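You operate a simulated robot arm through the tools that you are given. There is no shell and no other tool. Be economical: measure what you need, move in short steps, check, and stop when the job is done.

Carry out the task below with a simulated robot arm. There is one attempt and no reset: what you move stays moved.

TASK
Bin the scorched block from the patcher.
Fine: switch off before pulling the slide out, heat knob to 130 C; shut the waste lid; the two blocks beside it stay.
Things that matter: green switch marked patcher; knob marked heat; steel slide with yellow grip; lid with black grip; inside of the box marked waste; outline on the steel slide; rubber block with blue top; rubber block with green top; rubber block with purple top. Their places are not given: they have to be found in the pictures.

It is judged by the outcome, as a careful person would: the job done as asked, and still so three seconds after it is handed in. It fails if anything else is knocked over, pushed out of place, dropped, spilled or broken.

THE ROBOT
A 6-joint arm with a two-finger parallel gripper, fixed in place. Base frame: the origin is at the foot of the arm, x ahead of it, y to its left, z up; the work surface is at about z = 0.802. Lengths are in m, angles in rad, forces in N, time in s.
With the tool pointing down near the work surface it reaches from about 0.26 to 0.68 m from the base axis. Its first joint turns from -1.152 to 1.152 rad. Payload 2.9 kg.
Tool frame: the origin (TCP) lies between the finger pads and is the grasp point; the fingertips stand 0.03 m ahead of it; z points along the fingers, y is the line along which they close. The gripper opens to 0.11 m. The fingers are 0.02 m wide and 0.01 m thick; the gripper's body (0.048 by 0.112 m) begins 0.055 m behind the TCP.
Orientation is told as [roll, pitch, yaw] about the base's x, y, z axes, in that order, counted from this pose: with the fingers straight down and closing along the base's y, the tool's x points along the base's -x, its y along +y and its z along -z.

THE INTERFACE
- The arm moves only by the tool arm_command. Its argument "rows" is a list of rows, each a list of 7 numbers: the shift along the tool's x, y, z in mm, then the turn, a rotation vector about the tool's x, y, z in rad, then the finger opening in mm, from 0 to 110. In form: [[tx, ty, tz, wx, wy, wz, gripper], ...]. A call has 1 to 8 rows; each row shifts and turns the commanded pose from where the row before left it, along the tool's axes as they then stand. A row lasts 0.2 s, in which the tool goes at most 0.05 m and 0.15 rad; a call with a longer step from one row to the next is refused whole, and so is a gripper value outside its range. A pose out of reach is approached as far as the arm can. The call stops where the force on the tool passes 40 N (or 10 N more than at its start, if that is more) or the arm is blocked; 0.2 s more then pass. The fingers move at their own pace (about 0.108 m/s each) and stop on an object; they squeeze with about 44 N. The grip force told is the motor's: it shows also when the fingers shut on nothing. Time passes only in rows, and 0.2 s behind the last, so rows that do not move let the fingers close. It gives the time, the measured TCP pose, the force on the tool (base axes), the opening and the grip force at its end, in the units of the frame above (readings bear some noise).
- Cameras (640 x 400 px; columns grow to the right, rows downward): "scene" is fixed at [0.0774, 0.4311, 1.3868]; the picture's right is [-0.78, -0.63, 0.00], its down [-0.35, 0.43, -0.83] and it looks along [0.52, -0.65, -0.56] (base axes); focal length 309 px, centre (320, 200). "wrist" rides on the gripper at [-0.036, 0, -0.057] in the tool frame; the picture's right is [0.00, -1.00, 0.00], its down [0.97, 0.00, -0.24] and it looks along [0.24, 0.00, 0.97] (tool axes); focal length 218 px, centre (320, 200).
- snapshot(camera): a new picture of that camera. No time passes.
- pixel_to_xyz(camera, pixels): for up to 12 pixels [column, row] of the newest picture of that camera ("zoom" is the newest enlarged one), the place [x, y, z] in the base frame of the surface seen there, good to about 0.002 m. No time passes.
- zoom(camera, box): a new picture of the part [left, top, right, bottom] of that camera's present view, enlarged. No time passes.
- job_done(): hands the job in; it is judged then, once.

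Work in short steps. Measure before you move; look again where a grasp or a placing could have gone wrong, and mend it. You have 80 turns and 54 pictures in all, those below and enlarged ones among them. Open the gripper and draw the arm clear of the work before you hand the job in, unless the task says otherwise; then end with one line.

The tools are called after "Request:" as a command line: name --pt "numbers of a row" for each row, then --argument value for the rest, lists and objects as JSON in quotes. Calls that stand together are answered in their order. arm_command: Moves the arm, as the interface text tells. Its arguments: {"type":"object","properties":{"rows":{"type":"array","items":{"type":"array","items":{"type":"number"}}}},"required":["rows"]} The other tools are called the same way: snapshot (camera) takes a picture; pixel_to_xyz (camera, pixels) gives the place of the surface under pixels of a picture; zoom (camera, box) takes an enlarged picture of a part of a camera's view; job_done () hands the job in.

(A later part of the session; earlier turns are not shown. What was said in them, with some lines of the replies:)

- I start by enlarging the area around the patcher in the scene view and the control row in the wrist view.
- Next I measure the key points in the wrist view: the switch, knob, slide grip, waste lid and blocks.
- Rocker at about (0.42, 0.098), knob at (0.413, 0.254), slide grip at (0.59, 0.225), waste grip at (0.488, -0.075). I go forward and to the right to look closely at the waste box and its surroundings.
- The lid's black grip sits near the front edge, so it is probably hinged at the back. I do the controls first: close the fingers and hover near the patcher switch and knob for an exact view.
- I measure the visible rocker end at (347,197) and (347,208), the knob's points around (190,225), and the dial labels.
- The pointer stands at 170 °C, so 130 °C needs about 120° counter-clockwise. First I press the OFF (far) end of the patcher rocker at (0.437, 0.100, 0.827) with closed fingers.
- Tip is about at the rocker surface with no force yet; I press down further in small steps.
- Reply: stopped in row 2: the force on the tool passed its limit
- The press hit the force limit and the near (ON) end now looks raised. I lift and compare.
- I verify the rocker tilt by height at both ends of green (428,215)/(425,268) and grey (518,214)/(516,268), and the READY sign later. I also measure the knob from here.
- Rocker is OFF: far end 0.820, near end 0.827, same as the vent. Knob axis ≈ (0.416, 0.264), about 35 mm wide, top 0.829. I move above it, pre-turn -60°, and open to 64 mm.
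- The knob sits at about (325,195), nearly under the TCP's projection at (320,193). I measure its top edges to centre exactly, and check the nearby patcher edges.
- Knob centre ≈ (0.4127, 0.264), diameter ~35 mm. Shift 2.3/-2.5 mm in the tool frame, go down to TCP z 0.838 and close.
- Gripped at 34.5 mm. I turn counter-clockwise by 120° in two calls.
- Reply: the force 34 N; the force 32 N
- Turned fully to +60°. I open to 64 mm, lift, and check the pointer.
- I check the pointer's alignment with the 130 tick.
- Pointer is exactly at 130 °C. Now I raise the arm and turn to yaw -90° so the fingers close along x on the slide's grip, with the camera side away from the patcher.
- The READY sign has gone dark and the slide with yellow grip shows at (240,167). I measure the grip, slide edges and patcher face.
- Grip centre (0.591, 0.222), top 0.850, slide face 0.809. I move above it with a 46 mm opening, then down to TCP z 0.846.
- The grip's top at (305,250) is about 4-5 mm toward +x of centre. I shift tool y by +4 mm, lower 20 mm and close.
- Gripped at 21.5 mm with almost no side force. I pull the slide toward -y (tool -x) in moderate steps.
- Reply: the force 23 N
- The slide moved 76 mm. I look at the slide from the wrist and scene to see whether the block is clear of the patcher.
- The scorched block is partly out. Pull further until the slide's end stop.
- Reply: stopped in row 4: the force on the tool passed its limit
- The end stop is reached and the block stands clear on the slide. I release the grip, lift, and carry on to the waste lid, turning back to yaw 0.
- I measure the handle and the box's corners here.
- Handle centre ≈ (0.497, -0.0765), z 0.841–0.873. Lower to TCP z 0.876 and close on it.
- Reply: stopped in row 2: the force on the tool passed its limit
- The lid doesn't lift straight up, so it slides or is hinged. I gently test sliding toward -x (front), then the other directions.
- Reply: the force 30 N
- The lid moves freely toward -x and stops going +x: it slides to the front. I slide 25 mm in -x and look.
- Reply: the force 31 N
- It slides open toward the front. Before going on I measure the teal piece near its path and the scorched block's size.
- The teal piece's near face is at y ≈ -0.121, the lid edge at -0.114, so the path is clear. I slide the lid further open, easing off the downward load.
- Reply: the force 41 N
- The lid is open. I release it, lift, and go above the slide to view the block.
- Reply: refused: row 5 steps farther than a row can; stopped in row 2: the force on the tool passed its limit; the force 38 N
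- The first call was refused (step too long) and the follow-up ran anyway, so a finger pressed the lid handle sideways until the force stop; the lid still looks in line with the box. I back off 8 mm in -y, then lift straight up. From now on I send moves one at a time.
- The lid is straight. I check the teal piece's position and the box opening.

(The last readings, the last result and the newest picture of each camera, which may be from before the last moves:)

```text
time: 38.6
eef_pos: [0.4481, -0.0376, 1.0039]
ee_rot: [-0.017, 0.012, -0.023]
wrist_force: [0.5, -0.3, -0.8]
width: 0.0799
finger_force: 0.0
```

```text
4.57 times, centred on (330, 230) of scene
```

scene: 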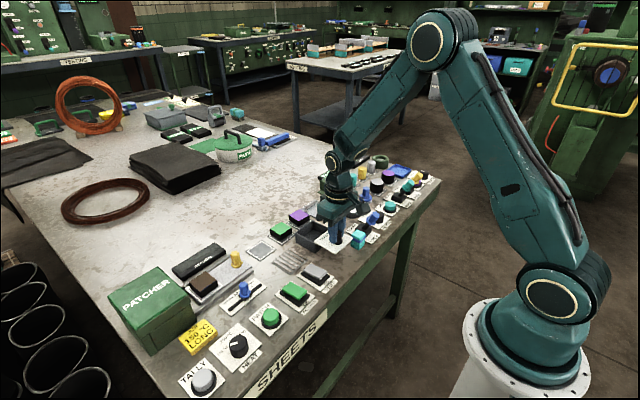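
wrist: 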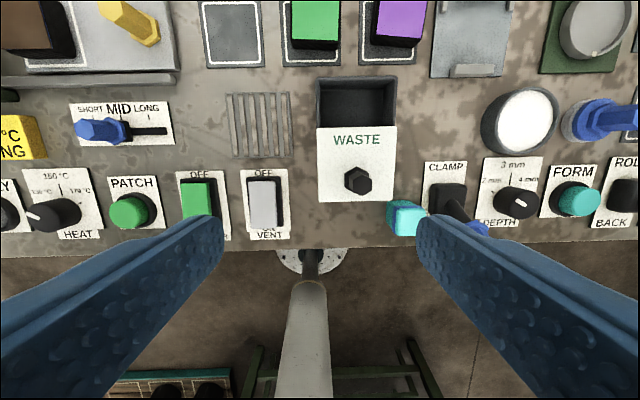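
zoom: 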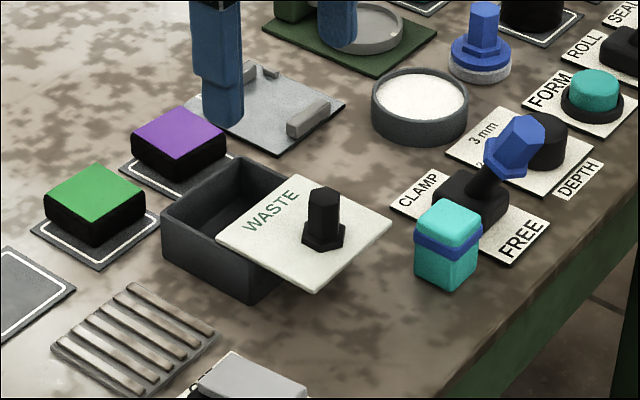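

The finger push slid the lid partly back (its rear edge is now at x 0.500, so 44 mm open); the teal piece has not moved. I regrasp the handle at ≈ (0.453, -0.077) and open it fully again, first descending part-way.

Request:
arm_command --pt "-5 -39.4 0 -0.017 -0.012 -0.023 60" --pt "0 0 40 0 0 0 50" --pt "0 0 40 0 0 0 50" --pt "0 0 0 0 0 0 50"

Request:
snapshot --camera "wrist"

```text
time: 39.6
eef_pos: [0.4523, -0.0762, 0.9247]
ee_rot: [0.0, 0.0, 0.0]
wrist_force: [0.7, 0.6, 0.0]
width: 0.0498
finger_force: 0.0
```

```text
16 pictures are left
```

wrist: 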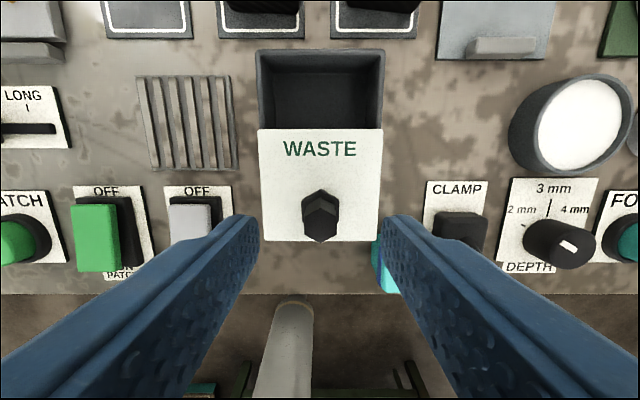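

The handle is centred at (320,217). Descend 48 mm, close, and slide 22 mm to the front.

Request:
arm_command --pt "0 -0.8 30 0 0 0 46" --pt "0 0 17 0 0 0 46" --pt "0 0 0 0 0 0 10" --pt "0 0 0 0 0 0 10" --pt "7 0 0 0 0 0 10" --pt "7 0 0 0 0 0 10" --pt "7 0 0 0 0 0 10" --pt "3 0 0 0 0 0 10"

```text
time: 41.4
eef_pos: [0.4311, -0.0767, 0.8779]
ee_rot: [0.0, -0.001, -0.002]
wrist_force: [0.2, 0.8, 16.0]
width: 0.0193
finger_force: 44.9
```

The lid is back to fully open (handle at x 0.431). I release and lift straight up.

Request:
arm_command --pt "0 0 0 0 0 0 40" --pt "0 0 0 0 0 0 40" --pt "0 0 -40 0 0 0 40" --pt "0 0 -45 0 0 0 40" --pt "0 0 -40 0 0 0 80" --pt "0 0 0 0 0 0 80"

```text
time: 42.8
eef_pos: [0.4288, -0.0796, 1.0017]
ee_rot: [0.001, 0.001, 0.0]
wrist_force: [1.2, -0.6, 0.9]
width: 0.0798
finger_force: 0.0
```

Clear of the lid at z 1.00. I travel to above the slide and block at about (0.60, 0.22).

Request:
arm_command --pt "-25 40 0 0 0 0 80" --pt "-25 42 0 0 0 0 80" --pt "-25 42 0 0 0 0 80" --pt "-25 42 0 0 0 0 80" --pt "-25 42 0 0 0 0 80" --pt "-25 42 0 0 0 0 80" --pt "-20 45 0 0 0 0 80" --pt "0 0 0 0 0 0 80"

Request:
snapshot --camera "wrist"

```text
time: 44.6
eef_pos: [0.5973, 0.2175, 1.0046]
ee_rot: [0.001, 0.0, -0.001]
wrist_force: [0.3, -0.8, 1.2]
width: 0.0801
finger_force: 0.1
```

```text
15 pictures are left
```

wrist: 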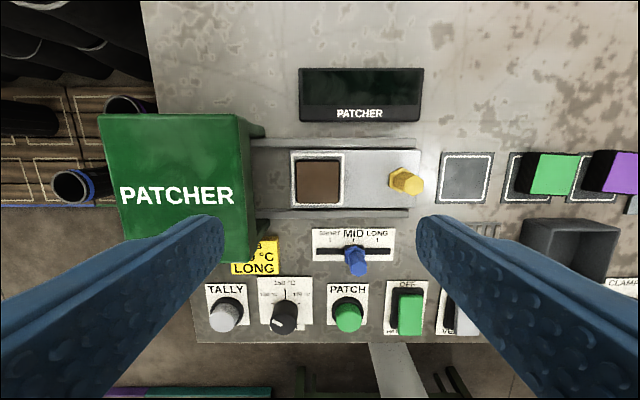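

Request:
pixel_to_xyz --camera "wrist" --pixels '[[299, 164], [337, 164], [299, 198], [337, 198], [318, 181], [240, 130], [240, 200], [344, 154], [416, 184], [345, 207], [300, 145], [300, 213]]'

Request:
zoom --camera "wrist" --box '[270, 140, 366, 220]'

```text
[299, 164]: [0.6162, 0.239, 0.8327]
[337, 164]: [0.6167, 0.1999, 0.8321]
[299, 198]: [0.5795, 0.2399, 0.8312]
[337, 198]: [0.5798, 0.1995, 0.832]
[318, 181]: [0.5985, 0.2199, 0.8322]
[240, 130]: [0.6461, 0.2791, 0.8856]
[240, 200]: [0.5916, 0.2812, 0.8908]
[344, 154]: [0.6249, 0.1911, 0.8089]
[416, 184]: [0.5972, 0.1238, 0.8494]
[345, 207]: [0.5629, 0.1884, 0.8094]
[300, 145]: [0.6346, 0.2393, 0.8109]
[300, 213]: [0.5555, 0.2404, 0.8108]
```

```text
5.00 times, centred on (318, 180) of wrist
```

zoom: 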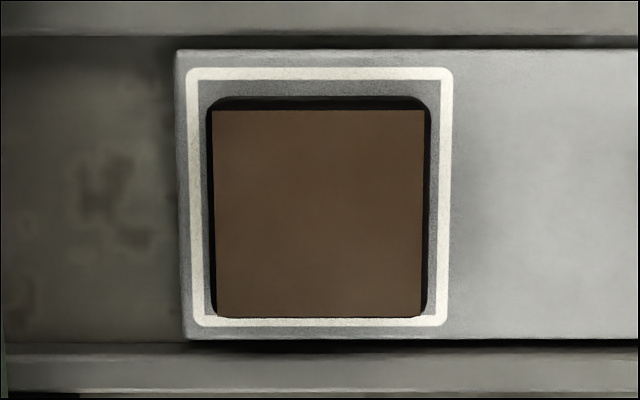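

Block centre (0.598, 0.220), ~43 mm square, z 0.811–0.832. The patcher top (0.891) is close on the +y side, so I turn to yaw -90° and grip along x.

Request:
arm_command --pt "0 0 0 0 0 0.1496 64" --pt "0 0 0 0 0 0.1496 64" --pt "0 0 0 0 0 0.1496 64" --pt "0 0 0 0 0 0.1496 64" --pt "0 0 0 0 0 0.1496 64" --pt "0 0 0 0 0 0.1496 64" --pt "0 0 0 0 0 0.1496 64" --pt "0 0 0 0 0 0.1496 64"

Request:
arm_command --pt "0 0 0 0 0 0.1496 64" --pt "0 0 0 0 0 0.1496 64" --pt "0 0 0 0 0 0.0748 64" --pt "0 0 40 0 0 0 62" --pt "0 0 40 0 0 0 62" --pt "0 0 30 0 0 0 62" --pt "0 0 0 0 0 0 62"

Request:
snapshot --camera "wrist"

```text
time: 46.4
eef_pos: [0.601, 0.2196, 1.0019]
ee_rot: [0.0, 0.0, -1.201]
wrist_force: [-0.6, -0.6, 0.5]
width: 0.064
finger_force: 0.1
```

```text
time: 48.0
eef_pos: [0.5995, 0.2205, 0.8921]
ee_rot: [-0.001, -0.001, -1.57]
wrist_force: [-1.3, -0.8, -1.2]
width: 0.0621
finger_force: 0.0
```

```text
13 pictures are left
```

wrist: 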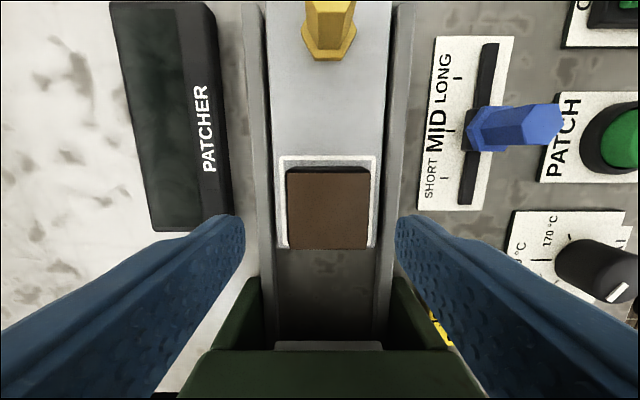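

The block centre is at (327,210), about 3 mm toward -x. I shift tool y by -3 mm, lower 43 mm, and close.

Request:
arm_command --pt "0 -3 20 0 0 0 62" --pt "0 0 15 0 0 0 62" --pt "0 0 8 0 0 0 62" --pt "0 0 0 0 0 0 62" --pt "0 0 0 0 0 0 40" --pt "0 0 0 0 0 0 36" --pt "0 0 0 0 0 0 36"

```text
time: 49.6
eef_pos: [0.5989, 0.2184, 0.8499]
ee_rot: [0.001, -0.002, -1.571]
wrist_force: [0.3, -1.2, -0.7]
width: 0.0468
finger_force: 43.9
```

Gripped (46.8 mm wide). I lift straight up and check that the block comes along.

Request:
arm_command --pt "0 0 -15 0 0 0 36" --pt "0 0 -35 0 0 0 36" --pt "0 0 -40 0 0 0 36" --pt "0 0 -20 0 0 0 36" --pt "0 0 0 0 0 0 36"

Request:
snapshot --camera "wrist"

```text
time: 50.8
eef_pos: [0.5949, 0.2195, 0.9598]
ee_rot: [-0.001, 0.0, -1.57]
wrist_force: [0.2, -0.4, -0.8]
width: 0.0469
finger_force: 44.2
```

```text
12 pictures are left
```

wrist: 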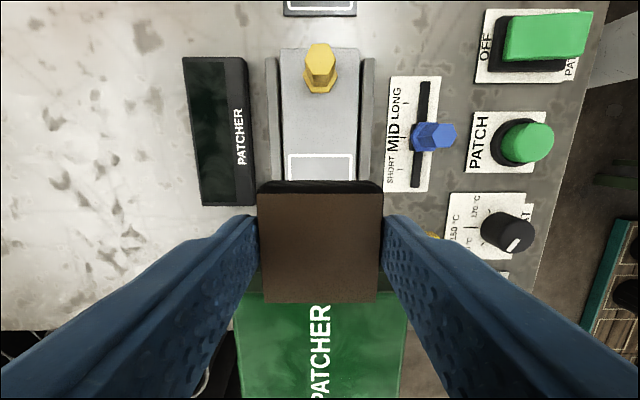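

The block is held well. I carry it to above the opening (centre ≈ (0.509, -0.078)).

Request:
arm_command --pt "-42 -12 0 0 0 0 36" --pt "-43 -12 0 0 0 0 36" --pt "-43 -12 0 0 0 0 36" --pt "-43 -12 0 0 0 0 36" --pt "-43 -12 0 0 0 0 36" --pt "-43 -12 0 0 0 0 36" --pt "-41 -13.5 0 0 0 0 36" --pt "0 0 0 0 0 0 36"

Request:
zoom --camera "scene" --box '[260, 180, 380, 260]'

Request:
snapshot --camera "wrist"

```text
time: 52.6
eef_pos: [0.5092, -0.0794, 0.9608]
ee_rot: [0.001, 0.001, -1.57]
wrist_force: [-0.2, 0.2, 0.3]
width: 0.0466
finger_force: 43.7
```

```text
5.00 times, centred on (320, 220) of scene
```

zoom: 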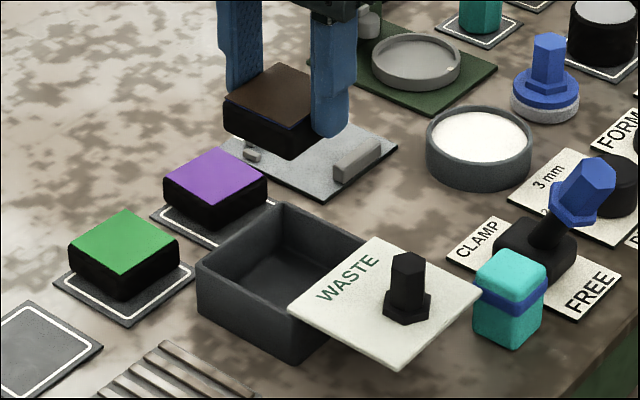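

```text
10 pictures are left
```

wrist: 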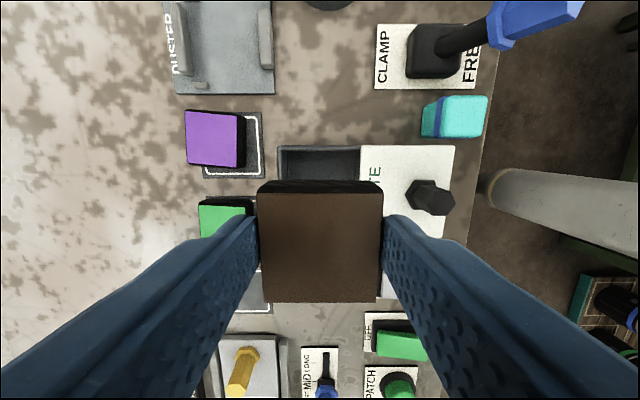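

I measure the opening's edges: lid edge (361,160), far rim (280,160), and side rims.

Request:
pixel_to_xyz --camera "wrist" --pixels '[[364, 165], [281, 165], [286, 165], [320, 147], [320, 152], [410, 240]]'

Request:
pixel_to_xyz --camera "zoom" --pixels '[[200, 265], [283, 206], [295, 300], [370, 238], [290, 335], [212, 268], [283, 218]]'

```text
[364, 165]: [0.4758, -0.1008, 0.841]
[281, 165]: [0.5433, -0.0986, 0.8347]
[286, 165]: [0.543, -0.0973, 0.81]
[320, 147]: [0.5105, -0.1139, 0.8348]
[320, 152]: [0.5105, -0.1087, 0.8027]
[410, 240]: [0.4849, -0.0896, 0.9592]
```

```text
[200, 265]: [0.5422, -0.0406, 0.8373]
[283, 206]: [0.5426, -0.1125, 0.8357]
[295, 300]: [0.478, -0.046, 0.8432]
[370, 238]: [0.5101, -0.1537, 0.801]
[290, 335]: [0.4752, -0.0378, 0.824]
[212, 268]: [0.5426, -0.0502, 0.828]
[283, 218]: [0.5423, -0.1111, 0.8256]
```

Opening: x 0.477–0.541, y -0.044 to -0.110, rim 0.837. I lower so the fingertips stay just above the rim (TCP z 0.875) with the block's bottom at rim level.

Request:
arm_command --pt "1 1 40 0 0 0 36" --pt "0 0 30 0 0 0 36" --pt "0 0 15 0 0 0 36" --pt "0 0 0 0 0 0 36"

Request:
zoom --camera "scene" --box '[260, 180, 380, 260]'

```text
time: 53.6
eef_pos: [0.5121, -0.077, 0.8772]
ee_rot: [0.0, 0.0, -1.572]
wrist_force: [-0.1, 0.5, -0.8]
width: 0.0471
finger_force: 44.6
```

```text
5.00 times, centred on (320, 220) of scene
```

zoom: 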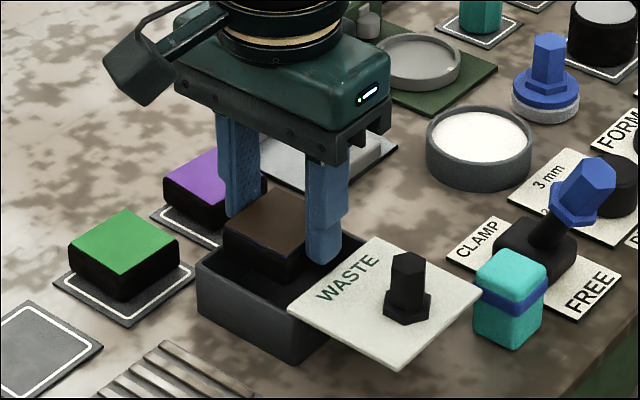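

The block hangs centred in the opening, its lower part inside the rim. I open the fingers to release it, then lift.

Request:
arm_command --pt "0 0 0 0 0 0 62" --pt "0 0 0 0 0 0 62" --pt "0 0 -40 0 0 0 62" --pt "0 0 -45 0 0 0 62" --pt "0 0 0 0 0 0 62"

Request:
zoom --camera "scene" --box '[260, 180, 380, 260]'

```text
time: 54.8
eef_pos: [0.514, -0.0823, 0.9587]
ee_rot: [0.0, 0.0, -1.572]
wrist_force: [0.5, 0.2, 0.6]
width: 0.0619
finger_force: 0.1
```

```text
5.00 times, centred on (320, 220) of scene
```

zoom: 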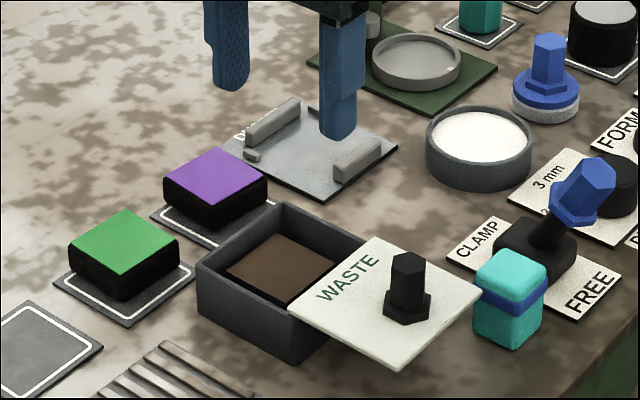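

The scorched block lies flat in the bin. Now the lid: I move above its handle at (0.431, -0.077) and look before closing on it.

Request:
arm_command --pt "1 -40 0 0 0 0 46" --pt "0 -40 0 0 0 0 46" --pt "0 0 30 0 0 0 46" --pt "0 0 0 0 0 0 46"

Request:
snapshot --camera "wrist"

```text
time: 55.8
eef_pos: [0.4328, -0.0775, 0.93]
ee_rot: [0.0, 0.0, -1.571]
wrist_force: [0.3, 0.6, 0.0]
width: 0.0458
finger_force: 0.1
```

```text
7 pictures are left
```

wrist: 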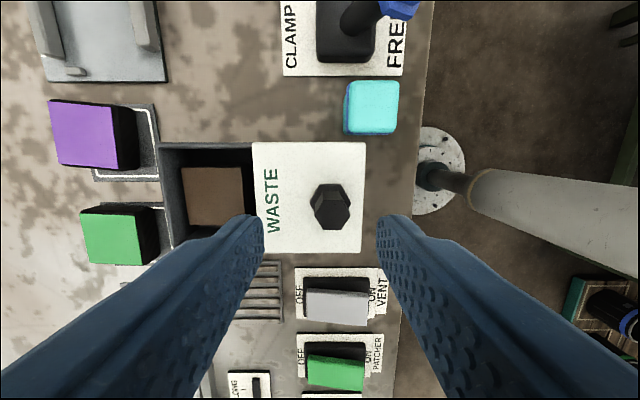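

Request:
pixel_to_xyz --camera "wrist" --pixels '[[336, 208], [322, 208], [347, 208], [336, 190], [336, 225], [255, 190], [362, 190], [395, 105]]'

```text
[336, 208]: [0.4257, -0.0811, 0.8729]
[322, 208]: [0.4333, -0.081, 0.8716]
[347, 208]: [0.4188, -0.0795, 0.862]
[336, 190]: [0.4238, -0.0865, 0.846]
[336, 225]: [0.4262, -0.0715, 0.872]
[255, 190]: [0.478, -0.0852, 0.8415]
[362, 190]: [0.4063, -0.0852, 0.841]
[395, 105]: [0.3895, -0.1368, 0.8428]
```

Handle centre ≈ (0.4265, -0.078). I shift -6 mm, lower 53 mm and close.

Request:
arm_command --pt "0 -6 25 0 0 0 46" --pt "0 0 20 0 0 0 46" --pt "0 0 8 0 0 0 46" --pt "0 0 0 0 0 0 46" --pt "0 0 0 0 0 0 10" --pt "0 0 0 0 0 0 10" --pt "0 0 0 0 0 0 10"

```text
time: 57.4
eef_pos: [0.427, -0.0774, 0.8768]
ee_rot: [0.0, 0.001, -1.57]
wrist_force: [0.5, -0.1, -6.5]
width: 0.0195
finger_force: 44.7
```

Gripped at 19.5 mm. I slide the lid shut toward +x (tool +y), about 70 mm, up to the stop.

Request:
arm_command --pt "0 8 0 0 0 0 10" --pt "0 12 0 0 0 0 10" --pt "0 12 0 0 0 0 10" --pt "0 12 0 0 0 0 10" --pt "0 12 0 0 0 0 10" --pt "0 9 0 0 0 0 10" --pt "0 4 0 0 0 0 10" --pt "0 2 0 0 0 0 10"

Request:
zoom --camera "scene" --box '[260, 180, 380, 260]'

```text
time: 59.2
eef_pos: [0.4932, -0.0779, 0.8771]
ee_rot: [-0.013, 0.002, -1.572]
wrist_force: [-10.1, 1.0, 8.9]
width: 0.0198
finger_force: 45.1
stopped in row 8: the force on the tool passed its limit (the readings are from after the stop); the commanded pose is now the measured one
```

```text
5.00 times, centred on (320, 220) of scene
```

zoom: 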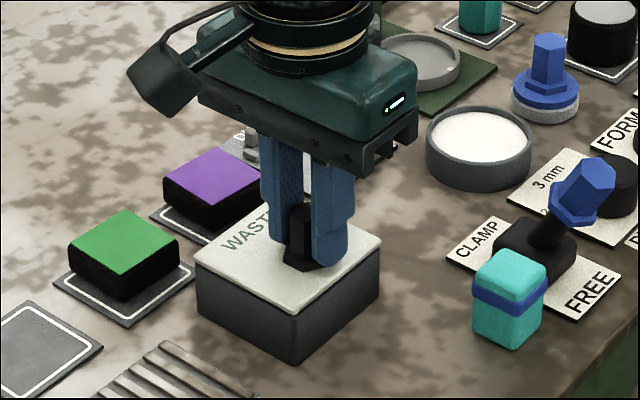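

The lid is shut against its stop. I release, lift straight up, and check.

Request:
arm_command --pt "0 0 0 0 0 0 46" --pt "0 0 0 0 0 0 46" --pt "0 0 -40 0 0 0 46" --pt "0 0 -45 0 0 0 46" --pt "0 0 -45 0 0 0 60" --pt "0 0 -40 0 0 0 60" --pt "0 0 0 0 0 0 60"

Request:
snapshot --camera "wrist"

Request:
zoom --camera "scene" --box '[130, 180, 400, 390]'

```text
time: 60.8
eef_pos: [0.493, -0.0771, 1.0455]
ee_rot: [-0.01, 0.0, -1.574]
wrist_force: [0.1, -0.1, -0.1]
width: 0.06
finger_force: 0.0
```

```text
5 pictures are left
```

wrist: 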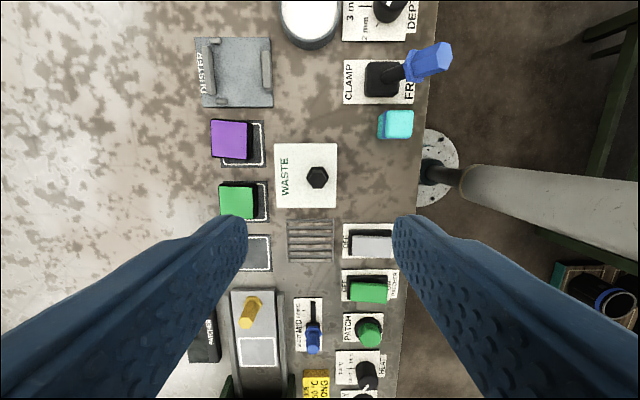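

```text
1.90 times, centred on (265, 285) of scene
```

zoom: 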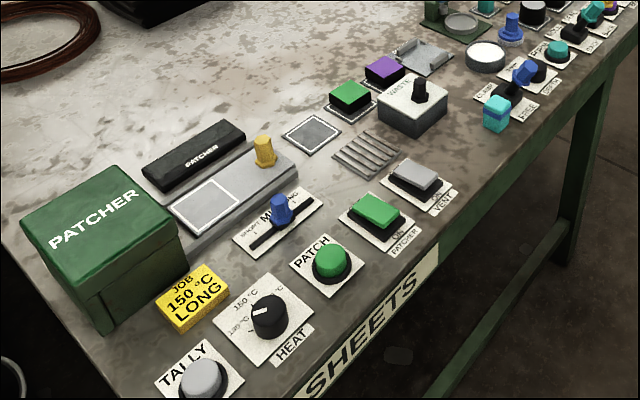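

Everything looks right. A last check that the lid covers the box fully (edges at (277,175) and (336,175)) and the teal piece hasn't moved.

Request:
pixel_to_xyz --camera "wrist" --pixels '[[277, 165], [335, 165], [400, 122], [372, 280], [372, 300], [235, 138], [238, 202]]'

```text
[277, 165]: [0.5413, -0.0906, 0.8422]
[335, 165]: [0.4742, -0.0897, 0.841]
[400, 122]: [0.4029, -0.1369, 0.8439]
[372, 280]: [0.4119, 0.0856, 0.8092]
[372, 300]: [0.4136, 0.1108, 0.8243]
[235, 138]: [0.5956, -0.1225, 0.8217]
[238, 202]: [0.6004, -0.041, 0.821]
```

The lid spans x 0.474–0.541, so the box is covered, and the neighbours are in place. The gripper is open and the arm is clear at z 1.05, so I hand in.

Request:
job_done

```text
The job is handed in.
```

The scorched block is in the waste box with the lid shut. The patcher was switched off before I pulled the slide, the heat knob is at 130 °C, and the green and purple blocks are where they were. The slide is still pulled out, since you didn't ask for it to go back in. One bad move on my side pushed the open lid partly shut, but I reopened it and nothing else moved.
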